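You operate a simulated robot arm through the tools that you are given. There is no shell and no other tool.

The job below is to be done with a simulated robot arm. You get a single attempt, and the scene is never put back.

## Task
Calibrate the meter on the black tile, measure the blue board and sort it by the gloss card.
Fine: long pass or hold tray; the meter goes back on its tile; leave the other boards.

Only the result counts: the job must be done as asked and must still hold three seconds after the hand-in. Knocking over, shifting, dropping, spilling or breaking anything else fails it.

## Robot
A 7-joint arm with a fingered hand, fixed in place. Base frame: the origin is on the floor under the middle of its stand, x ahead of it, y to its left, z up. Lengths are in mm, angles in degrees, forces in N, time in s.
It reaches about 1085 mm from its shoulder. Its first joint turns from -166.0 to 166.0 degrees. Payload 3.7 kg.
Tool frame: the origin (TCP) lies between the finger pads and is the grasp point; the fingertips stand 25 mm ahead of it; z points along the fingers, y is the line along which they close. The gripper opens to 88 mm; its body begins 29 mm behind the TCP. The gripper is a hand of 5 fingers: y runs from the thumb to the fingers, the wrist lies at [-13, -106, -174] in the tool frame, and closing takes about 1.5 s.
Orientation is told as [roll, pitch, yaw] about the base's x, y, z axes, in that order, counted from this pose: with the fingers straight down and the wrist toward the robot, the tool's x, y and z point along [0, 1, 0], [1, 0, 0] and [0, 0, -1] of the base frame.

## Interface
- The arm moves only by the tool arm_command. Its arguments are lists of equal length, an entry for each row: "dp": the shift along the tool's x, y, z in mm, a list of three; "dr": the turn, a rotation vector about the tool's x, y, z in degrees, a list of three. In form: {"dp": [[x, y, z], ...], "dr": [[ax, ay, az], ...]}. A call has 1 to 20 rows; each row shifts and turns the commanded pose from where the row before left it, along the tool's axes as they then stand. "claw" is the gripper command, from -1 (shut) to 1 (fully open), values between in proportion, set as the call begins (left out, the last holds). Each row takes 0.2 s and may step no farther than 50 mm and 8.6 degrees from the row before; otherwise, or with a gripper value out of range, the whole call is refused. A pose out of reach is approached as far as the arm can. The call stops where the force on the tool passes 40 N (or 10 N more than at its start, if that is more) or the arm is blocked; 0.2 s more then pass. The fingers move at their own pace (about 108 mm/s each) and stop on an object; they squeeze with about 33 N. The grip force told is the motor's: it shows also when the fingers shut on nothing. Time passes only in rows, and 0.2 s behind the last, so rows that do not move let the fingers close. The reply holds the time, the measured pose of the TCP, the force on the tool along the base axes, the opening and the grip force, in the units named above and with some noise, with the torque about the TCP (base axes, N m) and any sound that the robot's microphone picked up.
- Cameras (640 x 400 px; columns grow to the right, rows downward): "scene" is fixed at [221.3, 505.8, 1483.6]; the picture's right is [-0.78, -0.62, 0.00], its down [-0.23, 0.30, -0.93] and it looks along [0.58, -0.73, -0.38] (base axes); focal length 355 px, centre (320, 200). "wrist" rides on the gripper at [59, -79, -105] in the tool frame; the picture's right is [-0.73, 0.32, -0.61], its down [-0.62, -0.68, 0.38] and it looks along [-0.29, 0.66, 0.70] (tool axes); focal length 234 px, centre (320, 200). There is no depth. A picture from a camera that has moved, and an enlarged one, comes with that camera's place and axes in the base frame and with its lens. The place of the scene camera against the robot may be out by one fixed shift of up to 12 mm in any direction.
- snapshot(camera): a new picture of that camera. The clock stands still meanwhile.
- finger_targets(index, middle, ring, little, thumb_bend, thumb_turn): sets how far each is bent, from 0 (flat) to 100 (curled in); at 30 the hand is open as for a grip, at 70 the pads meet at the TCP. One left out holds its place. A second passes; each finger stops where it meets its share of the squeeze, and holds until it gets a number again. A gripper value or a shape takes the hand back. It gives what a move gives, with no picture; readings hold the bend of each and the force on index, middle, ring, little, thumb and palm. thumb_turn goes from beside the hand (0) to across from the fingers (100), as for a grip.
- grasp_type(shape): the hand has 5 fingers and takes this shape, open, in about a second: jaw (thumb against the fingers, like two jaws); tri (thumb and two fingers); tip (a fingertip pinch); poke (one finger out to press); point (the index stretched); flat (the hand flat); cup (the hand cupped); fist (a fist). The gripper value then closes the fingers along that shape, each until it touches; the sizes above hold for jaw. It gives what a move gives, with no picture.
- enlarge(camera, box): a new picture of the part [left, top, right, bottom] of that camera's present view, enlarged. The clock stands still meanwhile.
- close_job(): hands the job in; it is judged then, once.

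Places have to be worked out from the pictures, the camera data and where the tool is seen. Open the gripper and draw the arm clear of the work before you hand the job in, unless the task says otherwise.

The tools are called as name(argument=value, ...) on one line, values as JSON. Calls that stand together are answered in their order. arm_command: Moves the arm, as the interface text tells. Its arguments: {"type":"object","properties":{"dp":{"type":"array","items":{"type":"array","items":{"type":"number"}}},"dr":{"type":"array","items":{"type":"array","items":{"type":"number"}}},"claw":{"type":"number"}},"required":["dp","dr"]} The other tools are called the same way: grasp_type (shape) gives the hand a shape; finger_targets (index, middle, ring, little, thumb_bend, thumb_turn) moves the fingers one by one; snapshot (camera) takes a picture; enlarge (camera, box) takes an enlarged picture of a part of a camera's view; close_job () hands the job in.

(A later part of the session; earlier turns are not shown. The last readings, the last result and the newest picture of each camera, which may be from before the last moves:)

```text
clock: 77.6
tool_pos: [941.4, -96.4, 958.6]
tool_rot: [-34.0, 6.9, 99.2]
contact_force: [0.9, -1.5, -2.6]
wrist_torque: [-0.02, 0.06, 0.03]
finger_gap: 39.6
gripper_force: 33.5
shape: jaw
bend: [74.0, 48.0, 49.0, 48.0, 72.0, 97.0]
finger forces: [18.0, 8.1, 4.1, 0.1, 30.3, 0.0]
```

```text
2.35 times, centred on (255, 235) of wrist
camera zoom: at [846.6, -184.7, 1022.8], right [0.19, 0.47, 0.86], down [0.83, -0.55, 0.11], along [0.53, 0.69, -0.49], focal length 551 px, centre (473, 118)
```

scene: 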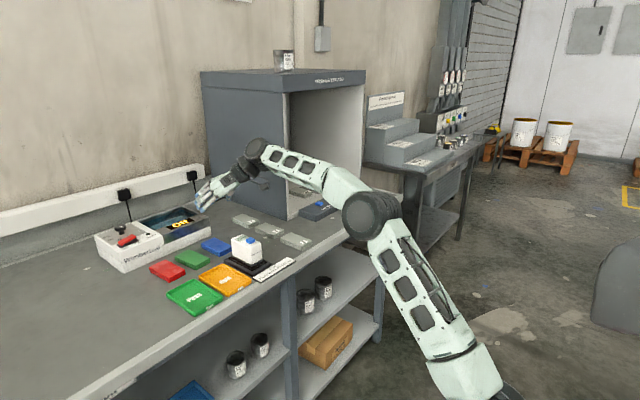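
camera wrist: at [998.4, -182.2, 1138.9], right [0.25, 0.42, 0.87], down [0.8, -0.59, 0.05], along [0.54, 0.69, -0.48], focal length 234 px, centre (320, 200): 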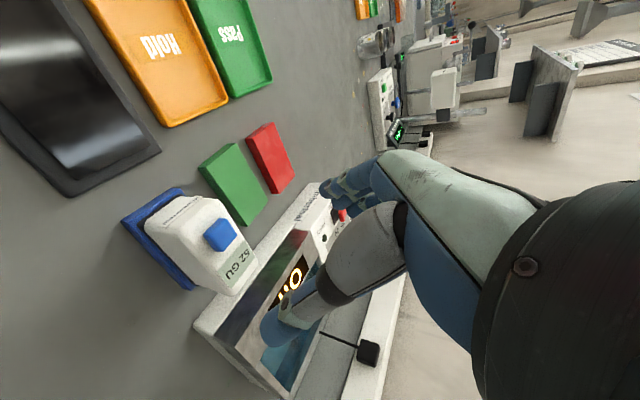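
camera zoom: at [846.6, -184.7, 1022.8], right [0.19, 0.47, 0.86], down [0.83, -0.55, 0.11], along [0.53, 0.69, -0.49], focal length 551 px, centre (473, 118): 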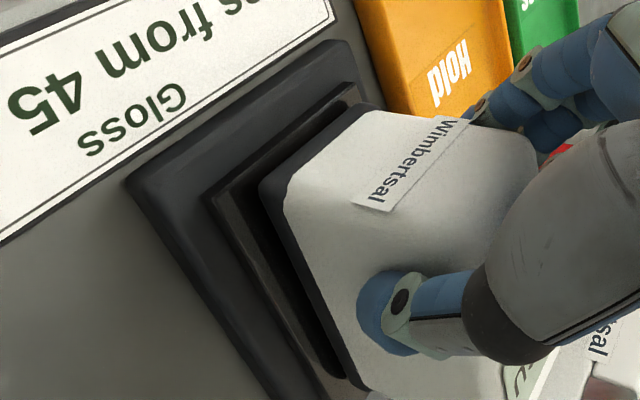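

The far end is starting to rest on the tile, and the meter's outline matches its original spot within ~3 mm. Lowering on until it sits fully.

arm_command(dp=[[0.55, 0.12, 0.82], [0.55, 0.12, 0.82], [0, 0, 0]], dr=[[0, 0, 0], [0, 0, 0], [0, 0, 0]])

arm_command(dp=[[0.55, 0.12, 0.82], [0, 0, 0]], dr=[[0, 0, 0], [0, 0, 0]])

```text
clock: 78.4
tool_pos: [940.6, -96.5, 957.8]
tool_rot: [-33.9, 6.9, 99.2]
contact_force: [-0.8, -0.9, 6.3]
wrist_torque: [-0.07, -0.09, -0.04]
finger_gap: 39.5
gripper_force: 32.9
shape: jaw
bend: [74.0, 48.0, 49.0, 48.0, 72.0, 98.0]
finger forces: [17.8, 8.5, 4.9, 0.0, 31.5, 0.1]
```

```text
clock: 79.0
tool_pos: [941.4, -96.1, 956.8]
tool_rot: [-33.9, 6.9, 99.1]
contact_force: [-0.9, 0.1, 12.9]
wrist_torque: [-0.06, -0.12, -0.13]
finger_gap: 39.8
gripper_force: 32.8
shape: jaw
bend: [74.0, 48.0, 49.0, 48.0, 72.0, 98.0]
finger forces: [17.9, 9.0, 5.2, 0.0, 32.4, 0.0]
```

It is pressing firmly on the tile now (about 13 N). I back off 1 mm and open in stages.

arm_command(dp=[[-0.55, -0.12, -0.82], [0, 0, 0]], dr=[[0, 0, 0], [0, 0, 0]])

arm_command(dp=[[0, 0, 0], [0, 0, 0], [0, 0, 0], [0, 0, 0]], dr=[[0, 0, 0], [0, 0, 0], [0, 0, 0], [0, 0, 0]], claw=0.15)

arm_command(dp=[[0, 0, 0], [0, 0, 0], [0, 0, 0], [0, 0, 0]], dr=[[0, 0, 0], [0, 0, 0], [0, 0, 0], [0, 0, 0]], claw=1)

enlarge(camera="scene", box=[215, 230, 275, 275])

enlarge(camera="wrist", box=[180, 150, 330, 320])

```text
clock: 79.6
tool_pos: [939.5, -96.5, 956.0]
tool_rot: [-34.0, 6.9, 99.2]
contact_force: [-1.7, 0.2, 10.9]
wrist_torque: [-0.07, -0.08, -0.09]
finger_gap: 39.7
gripper_force: 32.9
shape: jaw
bend: [74.0, 48.0, 49.0, 48.0, 72.0, 98.0]
finger forces: [18.0, 9.0, 5.2, 0.1, 32.1, 0.0]
```

```text
clock: 80.6
tool_pos: [940.1, -97.5, 957.1]
tool_rot: [-33.9, 6.9, 99.2]
contact_force: [-0.2, -0.2, 0.0]
wrist_torque: [-0.01, -0.03, 0.02]
finger_gap: 50.1
gripper_force: 0.1
shape: jaw
bend: [74.0, 42.0, 38.0, 44.0, 66.0, 100.0]
finger forces: [0.0, 0.0, 0.0, 0.0, 0.0, 0.1]
```

```text
clock: 81.6
tool_pos: [941.6, -96.7, 955.7]
tool_rot: [-34.0, 6.9, 99.3]
contact_force: [0.3, -0.7, -0.1]
wrist_torque: [0.01, 0.04, 0.01]
finger_gap: 88.0
gripper_force: 0.2
shape: jaw
bend: [30.0, 30.0, 30.0, 30.0, 30.0, 98.0]
finger forces: [0.0, 0.1, 0.1, 0.0, 0.1, 0.0]
```

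```text
8.89 times, centred on (245, 252) of scene
camera zoom: at [221.3, 505.8, 1483.6], right [-0.78, -0.62, 0.0], down [-0.23, 0.3, -0.93], along [0.58, -0.73, -0.38], focal length 3152 px, centre (987, -267)
```

zoom: 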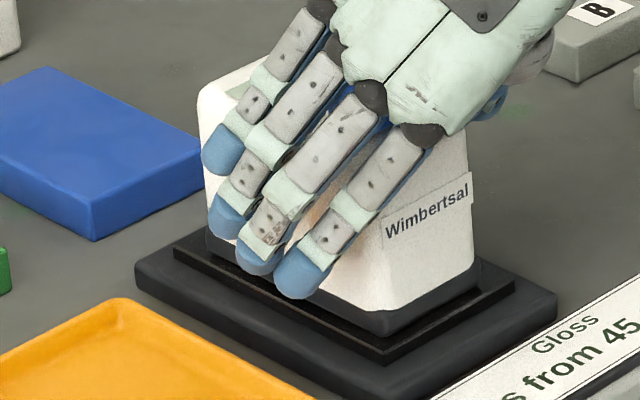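

```text
2.35 times, centred on (255, 235) of wrist
camera zoom: at [846.1, -184.5, 1020.3], right [0.19, 0.47, 0.86], down [0.83, -0.55, 0.11], along [0.53, 0.69, -0.49], focal length 551 px, centre (473, 118)
```

zoom: 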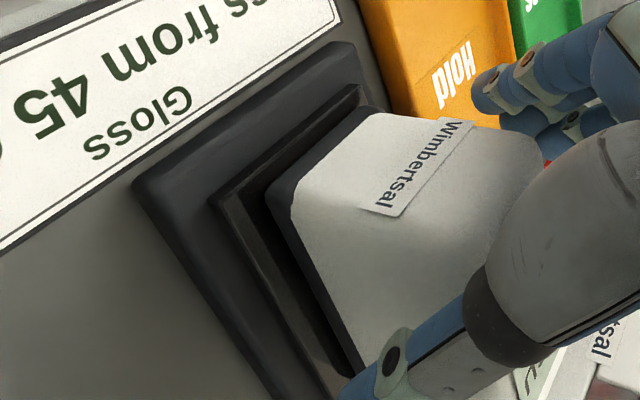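

The meter sits on its tile, released. Raising the hand straight up, slowly first.

arm_command(dp=[[-2.77, -0.6, -4.12], [-5.55, -1.19, -8.23], [-5.55, -1.19, -8.23], [-11.1, -2.38, -16.5], [-13.9, -2.98, -20.6], [-13.9, -2.98, -20.6], [-13.9, -2.98, -20.6]], dr=[[0, 0, 0], [0, 0, 0], [0, 0, 0], [0, 0, 0], [0, 0, 0], [0, 0, 0], [0, 0, 0]])

enlarge(camera="scene", box=[190, 200, 300, 290])

snapshot(camera="wrist")

```text
clock: 83.2
tool_pos: [940.7, -96.9, 1075.0]
tool_rot: [-33.9, 6.9, 99.2]
contact_force: [0.3, 1.3, -0.2]
wrist_torque: [0.01, -0.02, 0.02]
finger_gap: 87.7
gripper_force: 0.1
shape: jaw
bend: [30.0, 30.0, 30.0, 30.0, 30.0, 98.0]
finger forces: [0.0, 0.0, 0.0, 0.0, 0.0, 0.0]
```

```text
4.44 times, centred on (245, 245) of scene
camera zoom: at [221.3, 505.8, 1483.6], right [-0.78, -0.62, 0.0], down [-0.23, 0.3, -0.93], along [0.58, -0.73, -0.38], focal length 1576 px, centre (653, 0)
```

zoom: 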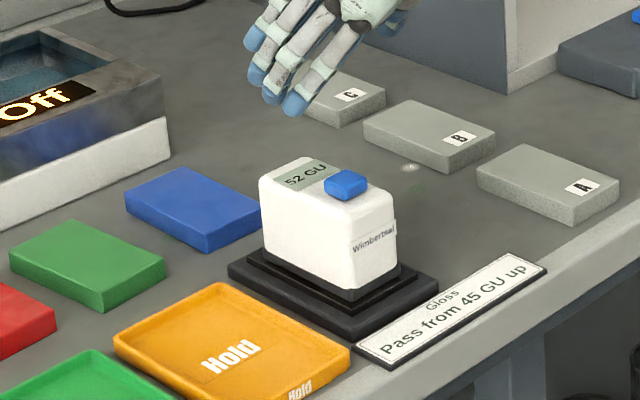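

```text
taken
camera wrist: at [845.7, -185.2, 1139.0], right [0.19, 0.47, 0.86], down [0.83, -0.55, 0.11], along [0.52, 0.7, -0.49], focal length 234 px, centre (320, 200)
```

wrist: 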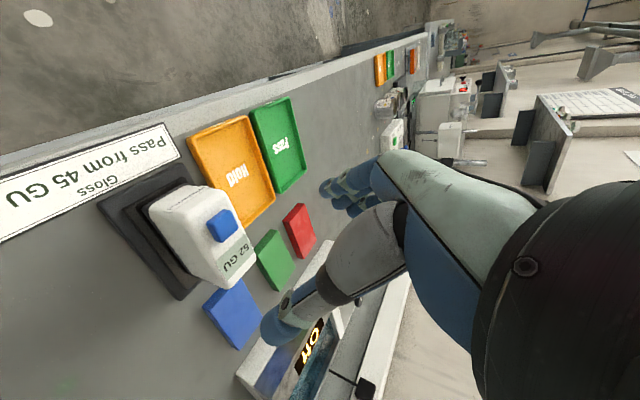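

The meter is back on its tile, unshifted after release, with nothing else disturbed. Now the blue board must go to the Pass tray; I examine the tray and board closely first.

enlarge(camera="scene", box=[160, 265, 240, 325])

enlarge(camera="scene", box=[190, 225, 250, 270])

enlarge(camera="wrist", box=[180, 90, 320, 230])

```text
6.67 times, centred on (200, 295) of scene
camera zoom: at [221.3, 505.8, 1483.6], right [-0.78, -0.62, 0.0], down [-0.23, 0.3, -0.93], along [0.58, -0.73, -0.38], focal length 2364 px, centre (1120, -433)
```

zoom: 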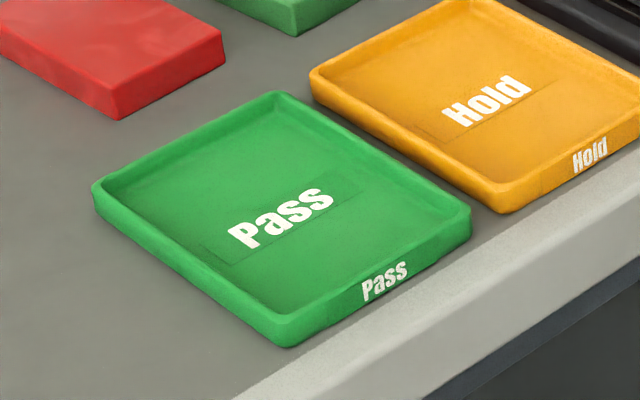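

```text
8.89 times, centred on (220, 248) of scene
camera zoom: at [221.3, 505.8, 1483.6], right [-0.78, -0.62, 0.0], down [-0.23, 0.3, -0.93], along [0.58, -0.73, -0.38], focal length 3152 px, centre (1209, -222)
```

zoom: 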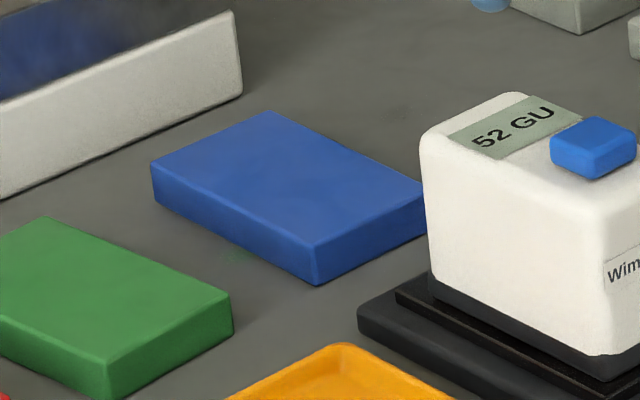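

```text
2.86 times, centred on (250, 160) of wrist
camera zoom: at [845.7, -185.2, 1139.0], right [0.19, 0.47, 0.86], down [0.83, -0.55, 0.11], along [0.52, 0.7, -0.49], focal length 669 px, centre (520, 314)
```

zoom: 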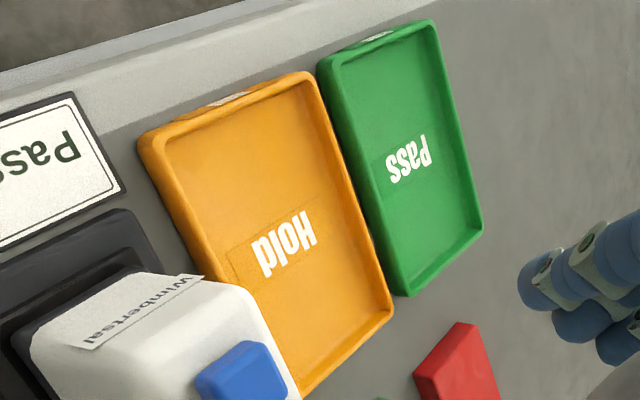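

The Pass tray spans about x 893–1024, y 56–142 with a rim roughly level with the board's top; the board fits only lengthwise (along x), as it lies now. I restore a clean yaw 90° / tilt 35° hand orientation here, with the fingers set to about 70 mm opening.

arm_command(dp=[[0, 0, 0], [0, 0, 0], [0, 0, 0], [0, 0, 0], [0, 0, 0], [0, 0, 0]], dr=[[-0.85, 2.42, 3.86], [3.36, 0.44, -2.12], [-1.84, 0.9, 4.8], [-1.84, 0.9, 4.8], [0, -5, 0], [0, 0, 0]], claw=0.6)

```text
clock: 84.6
tool_pos: [940.7, -97.9, 1076.1]
tool_rot: [-35.0, -0.1, 90.0]
contact_force: [0.7, 0.9, -0.4]
wrist_torque: [0.01, 0.02, 0.03]
finger_gap: 70.3
gripper_force: 0.2
shape: jaw
bend: [27.0, 34.0, 31.0, 33.0, 49.0, 99.0]
finger forces: [0.0, 0.1, 0.0, 0.0, 0.1, 0.1]
```

Now moving forward over the blue board, descending on the way to stay in reach (about 50 mm above the board at the end).

arm_command(dp=[[-24, 0.25, 26.3], [-24, 0.25, 26.3], [-24, 0.25, 26.3], [-24, 0.25, 26.3], [4.2, 0, 31.6], [4.2, 0, 31.6], [0, 0, 0]], dr=[[0, 0, 0], [0, 0, 0], [0, 0, 0], [0, 0, 0], [0, 0, 0], [0, 0, 0], [0, 0, 0]])

enlarge(camera="scene", box=[180, 190, 260, 260])

snapshot(camera="wrist")

```text
clock: 86.2
tool_pos: [1109.2, -93.1, 988.2]
tool_rot: [-35.1, 0.0, 90.0]
contact_force: [0.0, 0.1, 0.3]
wrist_torque: [0.0, 0.01, 0.01]
finger_gap: 70.7
gripper_force: 0.0
shape: jaw
bend: [27.0, 34.0, 31.0, 33.0, 49.0, 99.0]
finger forces: [0.1, 0.0, 0.0, 0.1, 0.0, 0.0]
```

```text
5.71 times, centred on (220, 225) of scene
camera zoom: at [221.3, 505.8, 1483.6], right [-0.78, -0.62, 0.0], down [-0.23, 0.3, -0.93], along [0.58, -0.73, -0.38], focal length 2026 px, centre (891, 57)
```

zoom: 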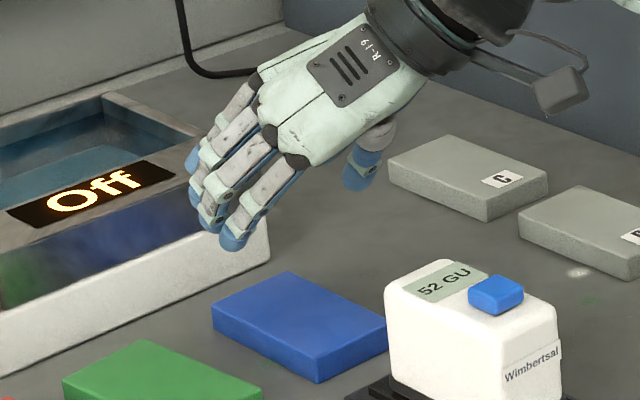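

```text
taken
camera wrist: at [1000.3, -172.6, 1040.8], right [0.25, 0.32, 0.91], down [0.73, -0.68, 0.04], along [0.64, 0.66, -0.4], focal length 234 px, centre (320, 200)
```

wrist: 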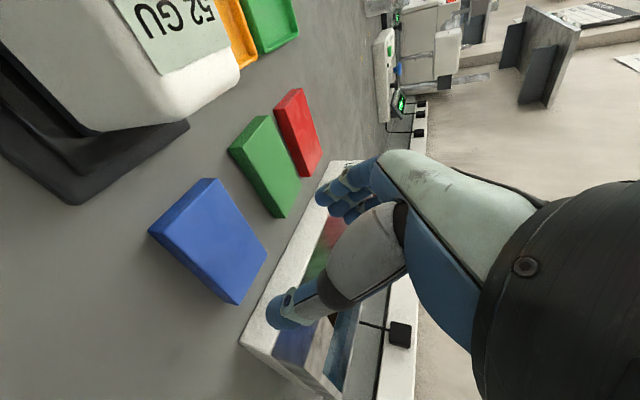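

enlarge(camera="wrist", box=[130, 150, 310, 330])

arm_command(dp=[[0, 0, 0]], dr=[[0, 0, 0]])

arm_command(dp=[[0, 0, 0]], dr=[[0, 0, 0]])

```text
2.22 times, centred on (220, 240) of wrist
camera zoom: at [1000.3, -172.6, 1040.8], right [0.25, 0.32, 0.91], down [0.73, -0.68, 0.04], along [0.64, 0.66, -0.4], focal length 520 px, centre (542, 111)
```

zoom: 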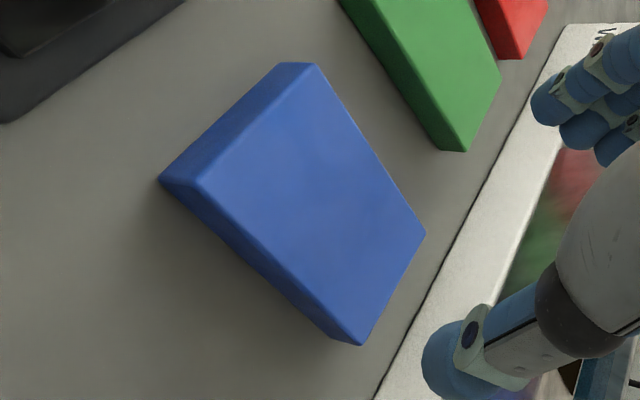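

```text
clock: 86.6
tool_pos: [1109.1, -93.3, 986.8]
tool_rot: [-34.9, -0.1, 90.1]
contact_force: [-0.1, -0.2, -0.6]
wrist_torque: [0.01, 0.0, 0.01]
finger_gap: 70.3
gripper_force: 0.0
shape: jaw
bend: [27.0, 34.0, 31.0, 33.0, 49.0, 99.0]
finger forces: [0.1, 0.1, 0.0, 0.1, 0.0, 0.0]
```

```text
clock: 87.0
tool_pos: [1108.4, -94.0, 987.0]
tool_rot: [-35.0, 0.0, 89.9]
contact_force: [-0.1, 0.4, 0.1]
wrist_torque: [0.01, 0.01, 0.03]
finger_gap: 71.0
gripper_force: 0.0
shape: jaw
bend: [27.0, 34.0, 31.0, 33.0, 49.0, 99.0]
finger forces: [0.0, 0.1, 0.1, 0.0, 0.0, 0.0]
```

The board is at x 1086–1186, y -121…-68, centre (1136, -94.5). The hand is at (1109, -93.5, 987); I move in over the centre to z ≈ 930 and check the finger gaps.

arm_command(dp=[[10.2, -0.5, 27.65], [10.2, -0.5, 27.65], [0, 0, 0]], dr=[[0, 0, 0], [0, 0, 0], [0, 0, 0]])

enlarge(camera="scene", box=[195, 205, 255, 260])

enlarge(camera="wrist", box=[180, 150, 360, 330])

```text
clock: 87.8
tool_pos: [1123.1, -96.4, 931.6]
tool_rot: [-35.0, 0.0, 90.0]
contact_force: [0.4, 0.4, 0.7]
wrist_torque: [0.0, -0.02, 0.0]
finger_gap: 70.8
gripper_force: 0.0
shape: jaw
bend: [27.0, 34.0, 31.0, 33.0, 49.0, 99.0]
finger forces: [0.0, 0.0, 0.1, 0.0, 0.0, 0.0]
```

```text
7.27 times, centred on (225, 232) of scene
camera zoom: at [221.3, 505.8, 1483.6], right [-0.78, -0.62, 0.0], down [-0.23, 0.3, -0.93], along [0.58, -0.73, -0.38], focal length 2579 px, centre (1011, -36)
```

zoom: 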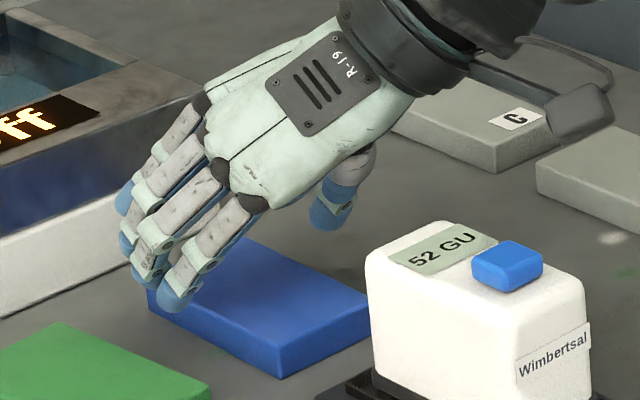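

```text
2.22 times, centred on (270, 240) of wrist
camera zoom: at [1014.5, -175.1, 985.3], right [0.25, 0.32, 0.91], down [0.73, -0.68, 0.04], along [0.64, 0.66, -0.4], focal length 520 px, centre (431, 111)
```

zoom: 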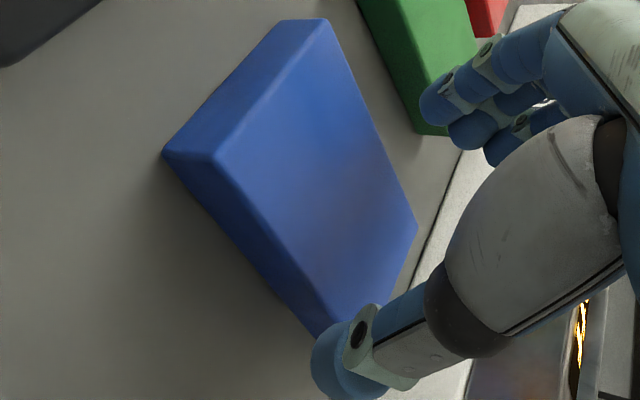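

Thumb and index will straddle the board near its middle with ~10 mm clearance each side. Descending 15 mm, then small steps.

arm_command(dp=[[2.87, 0.5, 4.1], [2.87, 0.5, 4.1], [2.87, 0, 4.1], [0, 0, 0]], dr=[[0, 0, 0], [0, 0, 0], [0, 0, 0], [0, 0, 0]])

enlarge(camera="scene", box=[195, 215, 250, 260])

enlarge(camera="wrist", box=[180, 150, 360, 330])

```text
clock: 88.8
tool_pos: [1124.7, -95.5, 918.2]
tool_rot: [-35.0, 0.0, 90.0]
contact_force: [0.3, 0.0, -0.1]
wrist_torque: [0.01, 0.02, 0.0]
finger_gap: 70.7
gripper_force: 0.1
shape: jaw
bend: [27.0, 34.0, 31.0, 33.0, 49.0, 99.0]
finger forces: [0.0, 0.1, 0.0, 0.0, 0.0, 0.0]
```

```text
8.89 times, centred on (222, 238) of scene
camera zoom: at [221.3, 505.8, 1483.6], right [-0.78, -0.62, 0.0], down [-0.23, 0.3, -0.93], along [0.58, -0.73, -0.38], focal length 3152 px, centre (1187, -133)
```

zoom: 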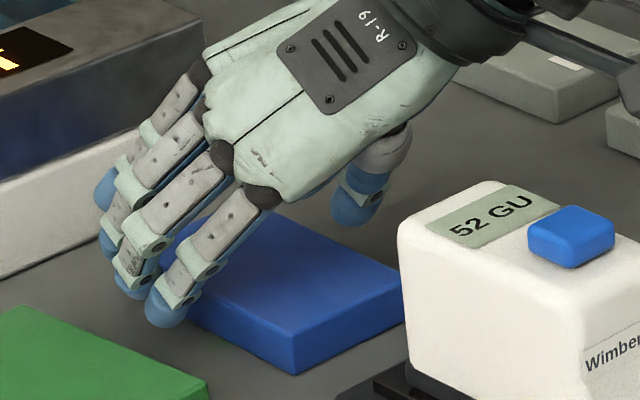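

```text
2.22 times, centred on (270, 240) of wrist
camera zoom: at [1015.6, -174.8, 970.8], right [0.25, 0.32, 0.91], down [0.73, -0.68, 0.04], along [0.64, 0.66, -0.4], focal length 520 px, centre (431, 111)
```

zoom: 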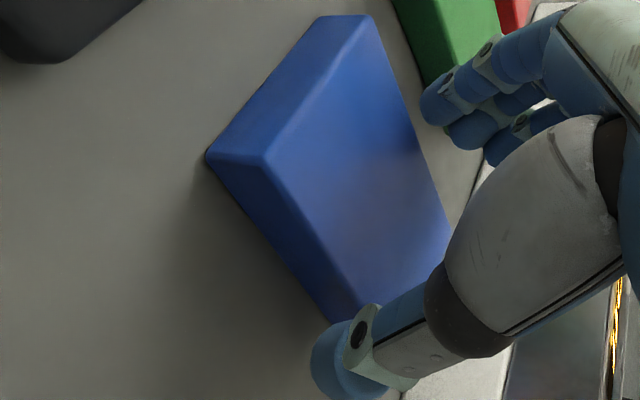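

The index sits beside the board's middle. Lowering 9 mm more in small steps to cover the upper half of the board's edges.

arm_command(dp=[[1.72, 0, 2.46], [1.72, 0, 2.46], [1.72, 0, 2.46], [0, 0, 0]], dr=[[0, 0, 0], [0, 0, 0], [0, 0, 0], [0, 0, 0]])

enlarge(camera="scene", box=[195, 215, 250, 260])

enlarge(camera="wrist", box=[220, 150, 360, 330])

```text
clock: 89.8
tool_pos: [1123.2, -94.9, 908.6]
tool_rot: [-34.9, -0.1, 90.0]
contact_force: [-0.5, 0.5, 0.2]
wrist_torque: [0.0, 0.0, 0.01]
finger_gap: 70.4
gripper_force: 0.1
shape: jaw
bend: [27.0, 34.0, 31.0, 33.0, 49.0, 99.0]
finger forces: [0.0, 0.0, 0.1, 0.0, 0.0, 0.0]
```

```text
8.89 times, centred on (222, 238) of scene
camera zoom: at [221.3, 505.8, 1483.6], right [-0.78, -0.62, 0.0], down [-0.23, 0.3, -0.93], along [0.58, -0.73, -0.38], focal length 3152 px, centre (1187, -133)
```

zoom: 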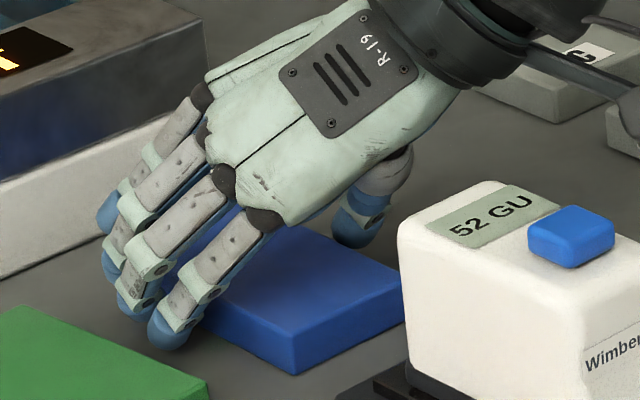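

```text
2.22 times, centred on (290, 240) of wrist
camera zoom: at [1016.2, -174.8, 961.3], right [0.25, 0.32, 0.91], down [0.73, -0.68, 0.04], along [0.64, 0.66, -0.4], focal length 520 px, centre (387, 111)
```

zoom: 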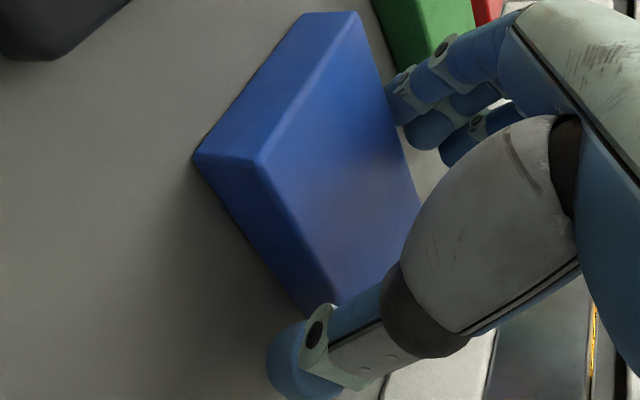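

Both sides are in place with no contact. Closing gradually onto the board.

arm_command(dp=[[0, 0, 0], [0, 0, 0], [0, 0, 0]], dr=[[0, 0, 0], [0, 0, 0], [0, 0, 0]], claw=0.3)

enlarge(camera="scene", box=[195, 215, 250, 260])

enlarge(camera="wrist", box=[220, 150, 360, 330])

```text
clock: 90.6
tool_pos: [1124.7, -95.1, 909.0]
tool_rot: [-35.0, -0.1, 90.0]
contact_force: [0.2, 0.4, 0.8]
wrist_torque: [-0.02, 0.03, 0.0]
finger_gap: 57.7
gripper_force: 0.1
shape: jaw
bend: [28.0, 39.0, 35.0, 36.0, 61.0, 100.0]
finger forces: [0.1, 0.1, 0.1, 0.0, 0.0, 0.0]
```

```text
8.89 times, centred on (222, 238) of scene
camera zoom: at [221.3, 505.8, 1483.6], right [-0.78, -0.62, 0.0], down [-0.23, 0.3, -0.93], along [0.58, -0.73, -0.38], focal length 3152 px, centre (1187, -133)
```

zoom: 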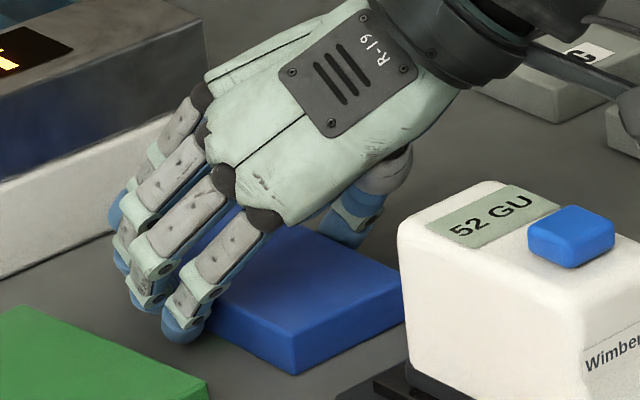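

```text
2.22 times, centred on (290, 240) of wrist
camera zoom: at [1016.2, -174.7, 961.4], right [0.25, 0.32, 0.91], down [0.73, -0.68, 0.04], along [0.64, 0.66, -0.4], focal length 520 px, centre (387, 111)
```

zoom: 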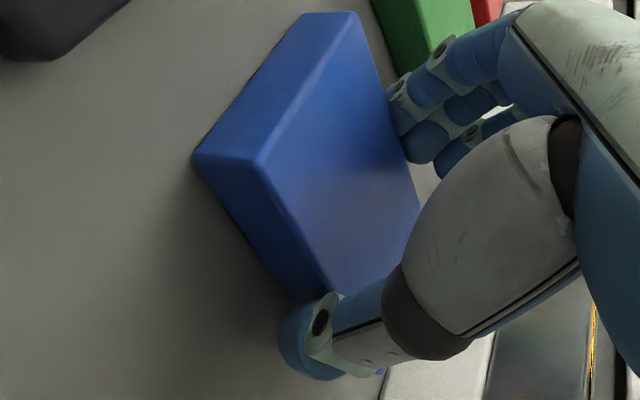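

arm_command(dp=[[0, 0, 0], [0, 0, 0], [0, 0, 0], [0, 0, 0], [0, 0, 0]], dr=[[0, 0, 0], [0, 0, 0], [0, 0, 0], [0, 0, 0], [0, 0, 0]], claw=0.0)

enlarge(camera="scene", box=[195, 215, 250, 260])

enlarge(camera="wrist", box=[220, 150, 360, 330])

```text
clock: 91.8
tool_pos: [1125.2, -94.7, 909.1]
tool_rot: [-35.0, 0.0, 90.0]
contact_force: [0.1, -1.7, 0.0]
wrist_torque: [0.01, 0.02, 0.03]
finger_gap: 48.7
gripper_force: 33.6
shape: jaw
bend: [74.0, 41.0, 45.0, 43.0, 68.0, 100.0]
finger forces: [18.1, 10.6, 0.0, 0.0, 28.9, 0.0]
```

```text
8.89 times, centred on (222, 238) of scene
camera zoom: at [221.3, 505.8, 1483.6], right [-0.78, -0.62, 0.0], down [-0.23, 0.3, -0.93], along [0.58, -0.73, -0.38], focal length 3152 px, centre (1187, -133)
```

zoom: 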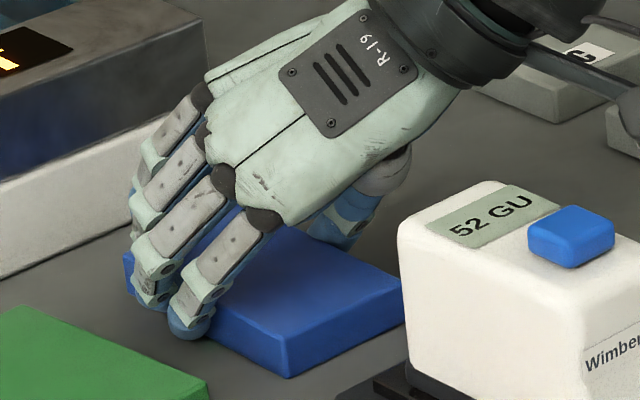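

```text
2.22 times, centred on (290, 240) of wrist
camera zoom: at [1016.2, -174.7, 961.4], right [0.25, 0.32, 0.91], down [0.73, -0.68, 0.04], along [0.64, 0.66, -0.4], focal length 520 px, centre (387, 111)
```

zoom: 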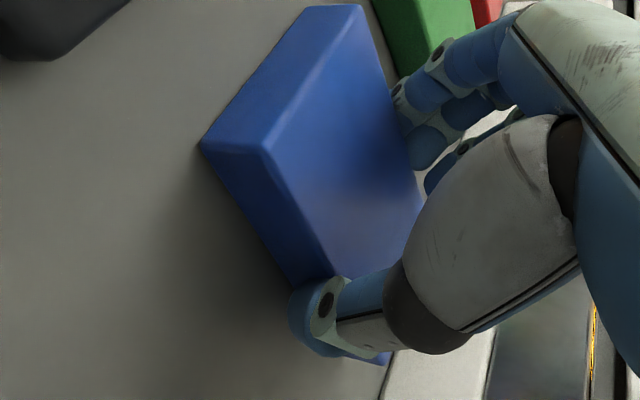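

Solid grip: gap 48.7 mm, index 18 N + middle 11 N against the thumb. Lifting 12 mm to check.

arm_command(dp=[[-2.3, 0, -3.28], [-2.3, 0, -3.28], [-2.3, 0, -3.28], [0, 0, 0]], dr=[[0, 0, 0], [0, 0, 0], [0, 0, 0], [0, 0, 0]])

enlarge(camera="scene", box=[190, 210, 250, 260])

enlarge(camera="wrist", box=[200, 140, 360, 330])

```text
clock: 92.8
tool_pos: [1124.0, -94.8, 920.2]
tool_rot: [-34.9, 0.0, 90.0]
contact_force: [0.5, -0.1, -0.1]
wrist_torque: [0.01, 0.0, 0.0]
finger_gap: 48.5
gripper_force: 32.8
shape: jaw
bend: [74.0, 41.0, 45.0, 43.0, 68.0, 100.0]
finger forces: [18.2, 10.7, 0.1, 0.0, 28.9, 0.0]
```

```text
8.00 times, centred on (220, 235) of scene
camera zoom: at [221.3, 505.8, 1483.6], right [-0.78, -0.62, 0.0], down [-0.23, 0.3, -0.93], along [0.58, -0.73, -0.38], focal length 2837 px, centre (1120, -80)
```

zoom: 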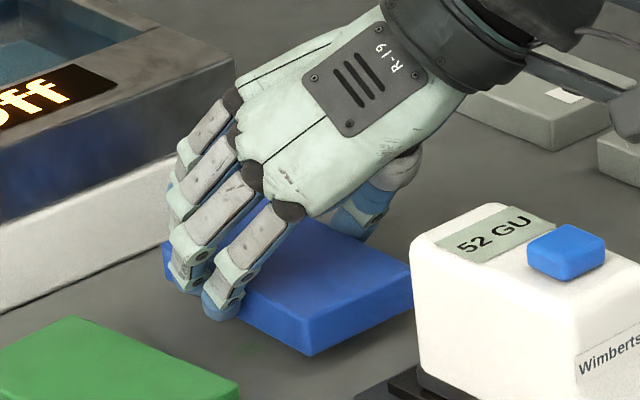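

```text
2.11 times, centred on (280, 235) of wrist
camera zoom: at [1015.4, -175.3, 973.2], right [0.25, 0.32, 0.91], down [0.73, -0.68, 0.04], along [0.64, 0.66, -0.4], focal length 493 px, centre (404, 126)
```

zoom: 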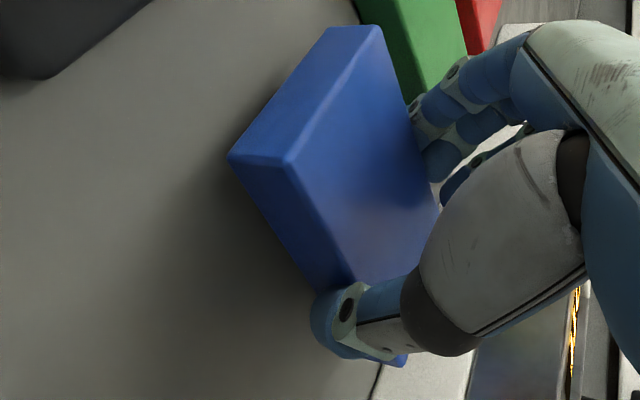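

The board is off the bench, nearly level. I raise it 45 mm more, carry it sideways (+y) over the other boards with ample height, then back (-x) over the Pass tray.

arm_command(dp=[[-12.9, 0, -18.4], [-12.9, 0, -18.4], [0, 39.4, 0], [0, 39.4, 0], [0, 39.4, 0], [0, 39.4, 0], [0, 39.4, 0], [0, 0, 0]], dr=[[0, 0, 0], [0, 0, 0], [0, 0, 0], [0, 0, 0], [0, 0, 0], [0, 0, 0], [0, 0, 0], [0, 0, 0]])

snapshot(camera="scene")

snapshot(camera="wrist")

```text
clock: 94.6
tool_pos: [1123.5, 101.6, 962.2]
tool_rot: [-35.0, 0.0, 90.0]
contact_force: [-0.1, -0.9, -1.6]
wrist_torque: [0.03, -0.02, 0.01]
finger_gap: 49.1
gripper_force: 33.1
shape: jaw
bend: [74.0, 41.0, 45.0, 43.0, 68.0, 100.0]
finger forces: [18.3, 10.7, 0.0, 0.1, 29.0, 0.1]
```

```text
taken
```

scene: 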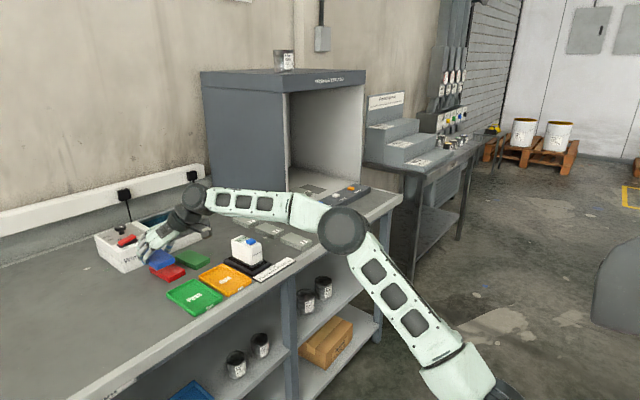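

```text
taken
camera wrist: at [1015.7, 22.1, 1015.5], right [0.25, 0.32, 0.91], down [0.73, -0.68, 0.04], along [0.64, 0.66, -0.4], focal length 234 px, centre (320, 200)
```

wrist: 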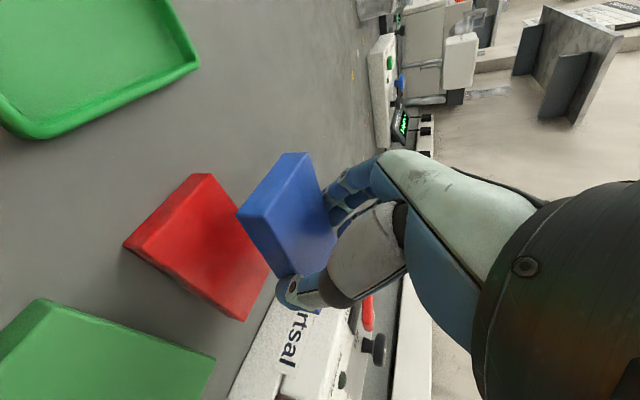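

Holding well, all clear. Now carrying it back (-x) over the Pass tray.

arm_command(dp=[[29, 0, -20.3], [29, 0, -20.3], [29, 0, -20.3], [29, 0, -20.3], [29, 0, -20.3], [0, 0, 0]], dr=[[0, 0, 0], [0, 0, 0], [0, 0, 0], [0, 0, 0], [0, 0, 0], [0, 0, 0]])

enlarge(camera="scene", box=[150, 240, 250, 325])

enlarge(camera="wrist", box=[140, 100, 360, 320])

```text
clock: 96.0
tool_pos: [945.6, 99.7, 965.5]
tool_rot: [-35.1, 0.1, 90.1]
contact_force: [0.4, 0.2, -0.7]
wrist_torque: [0.02, -0.02, 0.02]
finger_gap: 48.7
gripper_force: 32.8
shape: jaw
bend: [74.0, 41.0, 45.0, 43.0, 68.0, 100.0]
finger forces: [18.3, 10.7, 0.0, 0.0, 28.9, 0.0]
```

```text
4.71 times, centred on (200, 282) of scene
camera zoom: at [221.3, 505.8, 1483.6], right [-0.78, -0.62, 0.0], down [-0.23, 0.3, -0.93], along [0.58, -0.73, -0.38], focal length 1669 px, centre (885, -188)
```

zoom: 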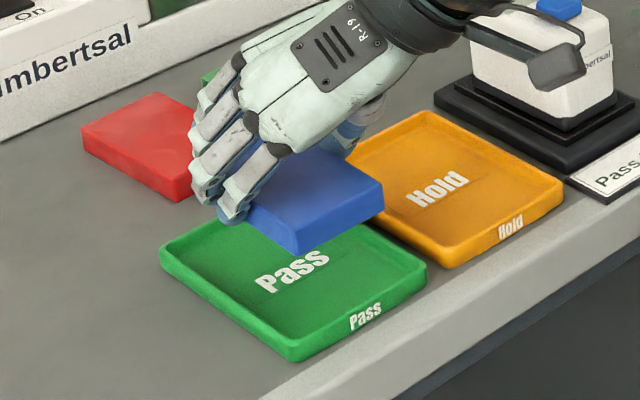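

```text
1.82 times, centred on (250, 210) of wrist
camera zoom: at [836.8, 21.3, 1018.9], right [0.25, 0.32, 0.91], down [0.73, -0.68, 0.04], along [0.64, 0.66, -0.4], focal length 426 px, centre (447, 182)
```

zoom: 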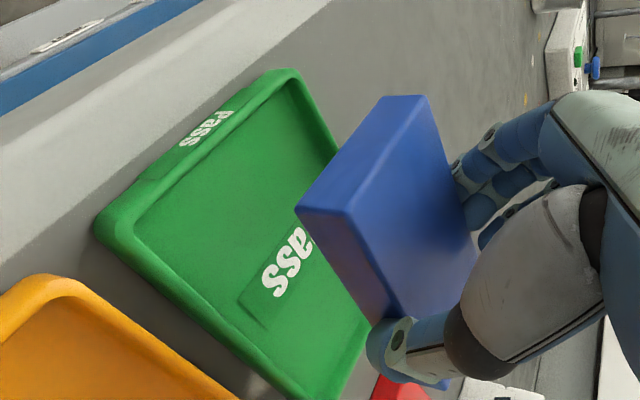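

Over the tray; the board is within ~5 mm of the tray's centre and square to it. I shift +4/-1 mm and lower 31 mm (still above the rim), then check.

arm_command(dp=[[7.25, -0.5, 13.85], [7.25, -0.5, 13.85], [0, 0, 0]], dr=[[0, 0, 0], [0, 0, 0], [0, 0, 0]])

enlarge(camera="scene", box=[160, 260, 230, 320])

enlarge(camera="wrist", box=[160, 120, 360, 320])

```text
clock: 96.8
tool_pos: [951.0, 99.5, 934.9]
tool_rot: [-35.0, 0.0, 90.0]
contact_force: [-1.2, -0.2, -1.0]
wrist_torque: [-0.01, 0.02, 0.01]
finger_gap: 49.0
gripper_force: 32.7
shape: jaw
bend: [74.0, 41.0, 45.0, 43.0, 68.0, 100.0]
finger forces: [18.3, 10.7, 0.1, 0.0, 29.0, 0.1]
```

```text
6.67 times, centred on (195, 290) of scene
camera zoom: at [221.3, 505.8, 1483.6], right [-0.78, -0.62, 0.0], down [-0.23, 0.3, -0.93], along [0.58, -0.73, -0.38], focal length 2364 px, centre (1153, -400)
```

zoom: 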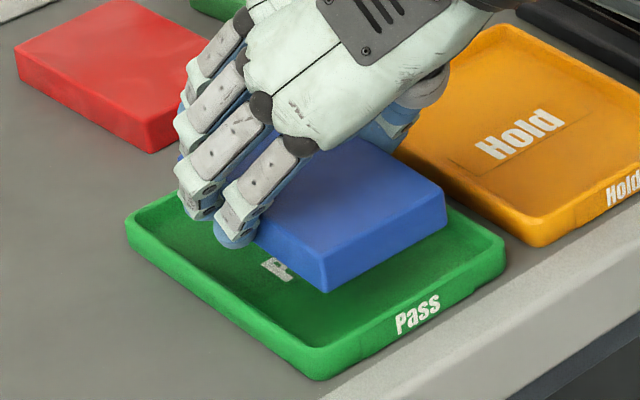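

```text
2.00 times, centred on (260, 220) of wrist
camera zoom: at [842.4, 20.5, 987.6], right [0.25, 0.32, 0.91], down [0.73, -0.68, 0.04], along [0.64, 0.66, -0.4], focal length 468 px, centre (440, 160)
```

zoom: 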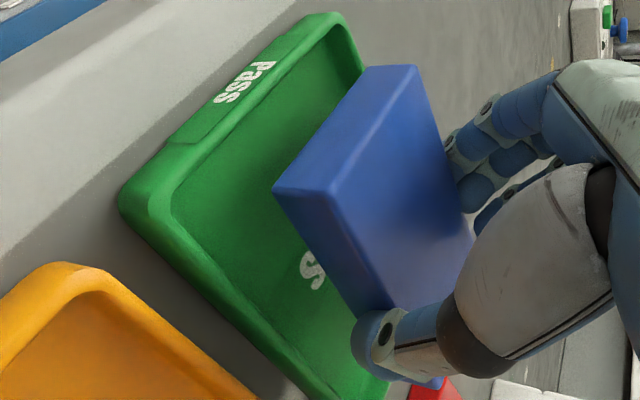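

Centred within ~2 mm by both views. Lowering 16 mm into the tray, slowly.

arm_command(dp=[[3.06, 0, 4.37], [3.06, 0, 4.37], [3.06, 0, 4.37], [0, 0, 0]], dr=[[0, 0, 0], [0, 0, 0], [0, 0, 0], [0, 0, 0]])

enlarge(camera="scene", box=[165, 265, 225, 315])

enlarge(camera="wrist", box=[160, 120, 360, 320])

```text
clock: 97.8
tool_pos: [951.6, 100.4, 919.4]
tool_rot: [-35.1, 0.1, 89.9]
contact_force: [0.2, -0.3, -0.7]
wrist_torque: [-0.03, -0.02, -0.02]
finger_gap: 48.7
gripper_force: 33.2
shape: jaw
bend: [74.0, 41.0, 45.0, 43.0, 68.0, 100.0]
finger forces: [18.2, 10.7, 0.0, 0.0, 29.0, 0.0]
```

```text
8.00 times, centred on (195, 290) of scene
camera zoom: at [221.3, 505.8, 1483.6], right [-0.78, -0.62, 0.0], down [-0.23, 0.3, -0.93], along [0.58, -0.73, -0.38], focal length 2837 px, centre (1320, -520)
```

zoom: 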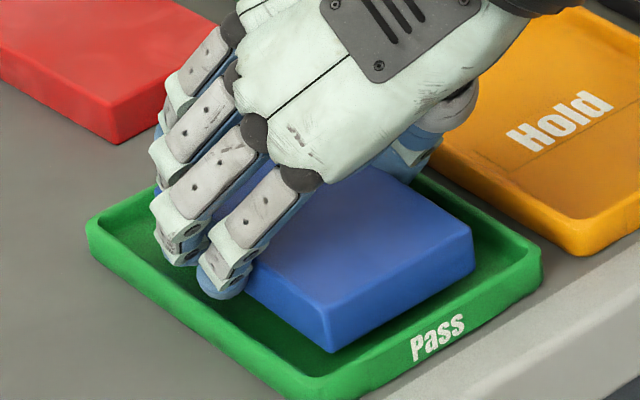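

```text
2.00 times, centred on (260, 220) of wrist
camera zoom: at [842.6, 21.2, 972.0], right [0.25, 0.32, 0.91], down [0.73, -0.68, 0.04], along [0.64, 0.66, -0.4], focal length 468 px, centre (440, 160)
```

zoom: 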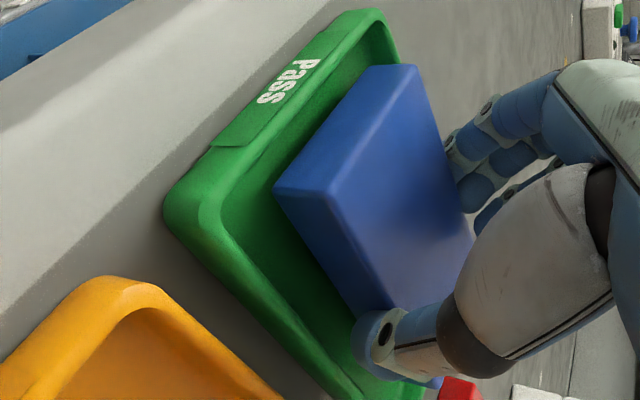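

The board is inside the tray walls with clearance on all sides. Lowering the last few millimetres gently.

arm_command(dp=[[0.86, -0.5, 1.23], [0.86, -0.5, 1.23], [0, 0, 0]], dr=[[0, 0, 0], [0, 0, 0], [0, 0, 0]])

arm_command(dp=[[0.57, 0, 0.82], [0, 0, 0]], dr=[[0, 0, 0], [0, 0, 0]])

enlarge(camera="scene", box=[165, 265, 225, 315])

enlarge(camera="wrist", box=[200, 120, 340, 300])

```text
clock: 98.6
tool_pos: [950.9, 98.0, 914.6]
tool_rot: [-35.0, 0.0, 90.0]
contact_force: [0.6, -0.2, 0.2]
wrist_torque: [0.02, 0.01, -0.01]
finger_gap: 48.9
gripper_force: 33.2
shape: jaw
bend: [74.0, 41.0, 45.0, 43.0, 68.0, 100.0]
finger forces: [18.2, 10.6, 0.0, 0.0, 29.0, 0.0]
```

```text
clock: 99.2
tool_pos: [951.9, 100.2, 915.0]
tool_rot: [-35.0, 0.0, 90.1]
contact_force: [-0.1, 0.8, -0.1]
wrist_torque: [0.03, 0.01, -0.01]
finger_gap: 48.7
gripper_force: 32.9
shape: jaw
bend: [74.0, 41.0, 45.0, 43.0, 68.0, 100.0]
finger forces: [18.2, 10.8, 0.1, 0.1, 28.9, 0.0]
```

```text
8.00 times, centred on (195, 290) of scene
camera zoom: at [221.3, 505.8, 1483.6], right [-0.78, -0.62, 0.0], down [-0.23, 0.3, -0.93], along [0.58, -0.73, -0.38], focal length 2837 px, centre (1320, -520)
```

zoom: 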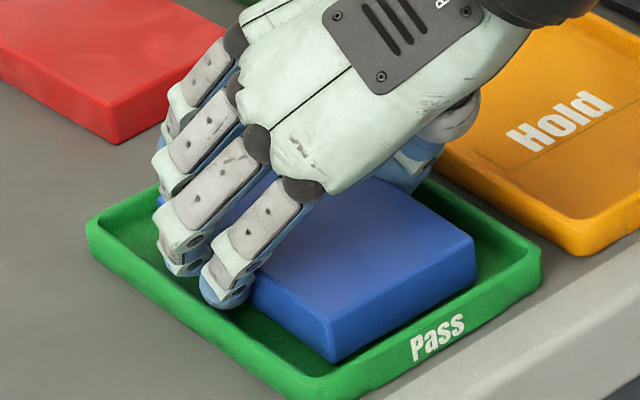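

```text
2.22 times, centred on (270, 210) of wrist
camera zoom: at [842.9, 20.8, 967.6], right [0.25, 0.32, 0.91], down [0.73, -0.68, 0.04], along [0.64, 0.66, -0.4], focal length 520 px, centre (431, 178)
```

zoom: 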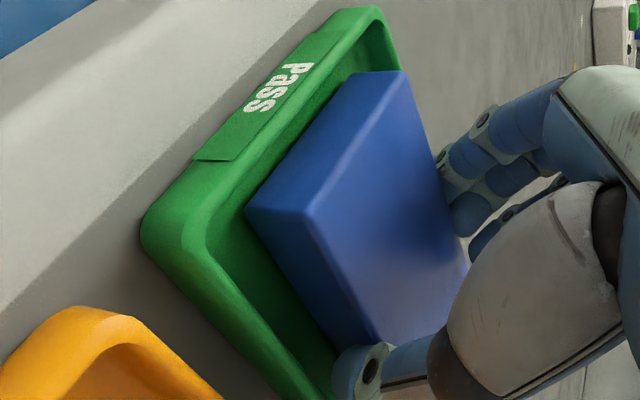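

arm_command(dp=[[0.57, 0, 0.82], [0, 0, 0]], dr=[[0, 0, 0], [0, 0, 0]])

arm_command(dp=[[0.57, 0, 0.82], [0, 0, 0]], dr=[[0, 0, 0], [0, 0, 0]])

enlarge(camera="scene", box=[165, 265, 225, 315])

```text
clock: 99.8
tool_pos: [949.6, 100.6, 913.3]
tool_rot: [-35.0, 0.0, 90.0]
contact_force: [0.2, -0.5, -1.4]
wrist_torque: [0.0, 0.01, -0.01]
finger_gap: 48.9
gripper_force: 33.0
shape: jaw
bend: [74.0, 41.0, 45.0, 43.0, 68.0, 100.0]
finger forces: [18.2, 10.7, 0.0, 0.0, 28.9, 0.0]
```

```text
clock: 100.4
tool_pos: [951.4, 99.4, 913.3]
tool_rot: [-35.0, 0.0, 90.0]
contact_force: [0.6, 0.5, -0.1]
wrist_torque: [0.0, 0.01, -0.03]
finger_gap: 48.7
gripper_force: 32.4
shape: jaw
bend: [74.0, 41.0, 45.0, 43.0, 68.0, 100.0]
finger forces: [18.2, 10.8, 0.0, 0.0, 29.0, 0.0]
```

```text
8.00 times, centred on (195, 290) of scene
camera zoom: at [221.3, 505.8, 1483.6], right [-0.78, -0.62, 0.0], down [-0.23, 0.3, -0.93], along [0.58, -0.73, -0.38], focal length 2837 px, centre (1320, -520)
```

zoom: 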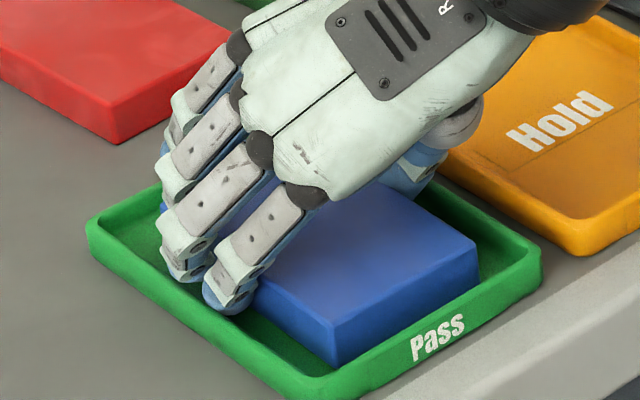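

The board is within about a millimetre of the tray floor. I release with a small opening first so the fingertips don't push the rim.

arm_command(dp=[[0.29, 0, 0.41], [0, 0, 0], [0, 0, 0], [0, 0, 0]], dr=[[0, 0, 0], [0, 0, 0], [0, 0, 0], [0, 0, 0]], claw=0.27)

enlarge(camera="scene", box=[165, 265, 225, 315])

enlarge(camera="wrist", box=[200, 120, 340, 300])

```text
clock: 101.4
tool_pos: [950.5, 98.8, 912.7]
tool_rot: [-35.1, -0.1, 90.0]
contact_force: [0.4, 2.5, 1.3]
wrist_torque: [0.02, 0.03, -0.02]
finger_gap: 54.2
gripper_force: 0.1
shape: jaw
bend: [28.0, 39.0, 36.0, 36.0, 64.0, 100.0]
finger forces: [0.2, 0.2, 0.0, 0.0, 3.2, 0.0]
```

```text
8.00 times, centred on (195, 290) of scene
camera zoom: at [221.3, 505.8, 1483.6], right [-0.78, -0.62, 0.0], down [-0.23, 0.3, -0.93], along [0.58, -0.73, -0.38], focal length 2837 px, centre (1320, -520)
```

zoom: 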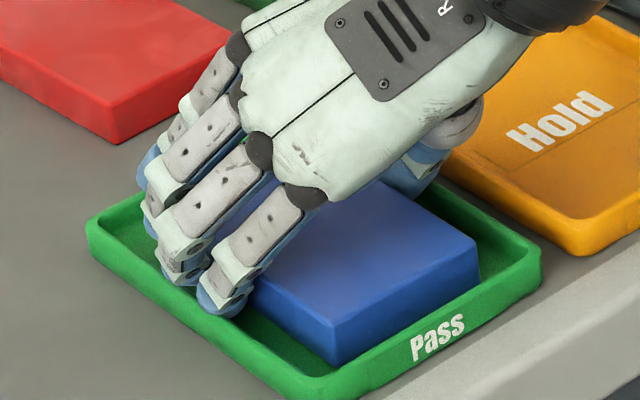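

```text
2.22 times, centred on (270, 210) of wrist
camera zoom: at [842.5, 20.6, 965.0], right [0.25, 0.32, 0.91], down [0.73, -0.68, 0.04], along [0.64, 0.66, -0.4], focal length 520 px, centre (431, 178)
```

zoom: 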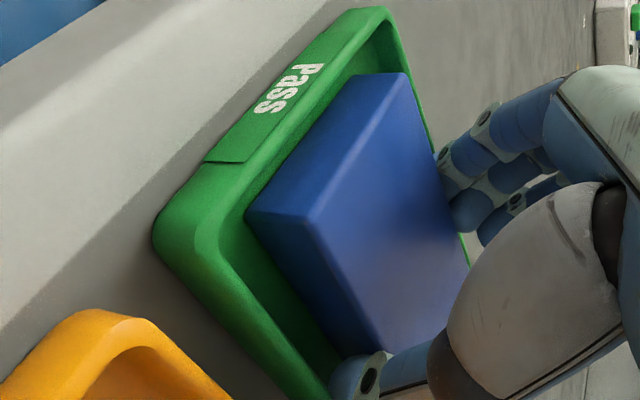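

The board is resting free in the tray, but the thumb lightly touches the -y rim (about 3 N). I ease the hand 1.2 mm in +y to relieve that before rising.

arm_command(dp=[[0, 1.2, 0], [0, 0, 0]], dr=[[0, 0, 0], [0, 0, 0]])

```text
clock: 102.0
tool_pos: [951.6, 99.8, 911.4]
tool_rot: [-35.0, 0.0, 90.0]
contact_force: [-1.2, 0.8, 3.0]
wrist_torque: [-0.03, -0.02, -0.01]
finger_gap: 54.2
gripper_force: 0.0
shape: jaw
bend: [28.0, 39.0, 36.0, 36.0, 64.0, 100.0]
finger forces: [1.3, 0.1, 0.0, 0.0, 2.7, 0.0]
```

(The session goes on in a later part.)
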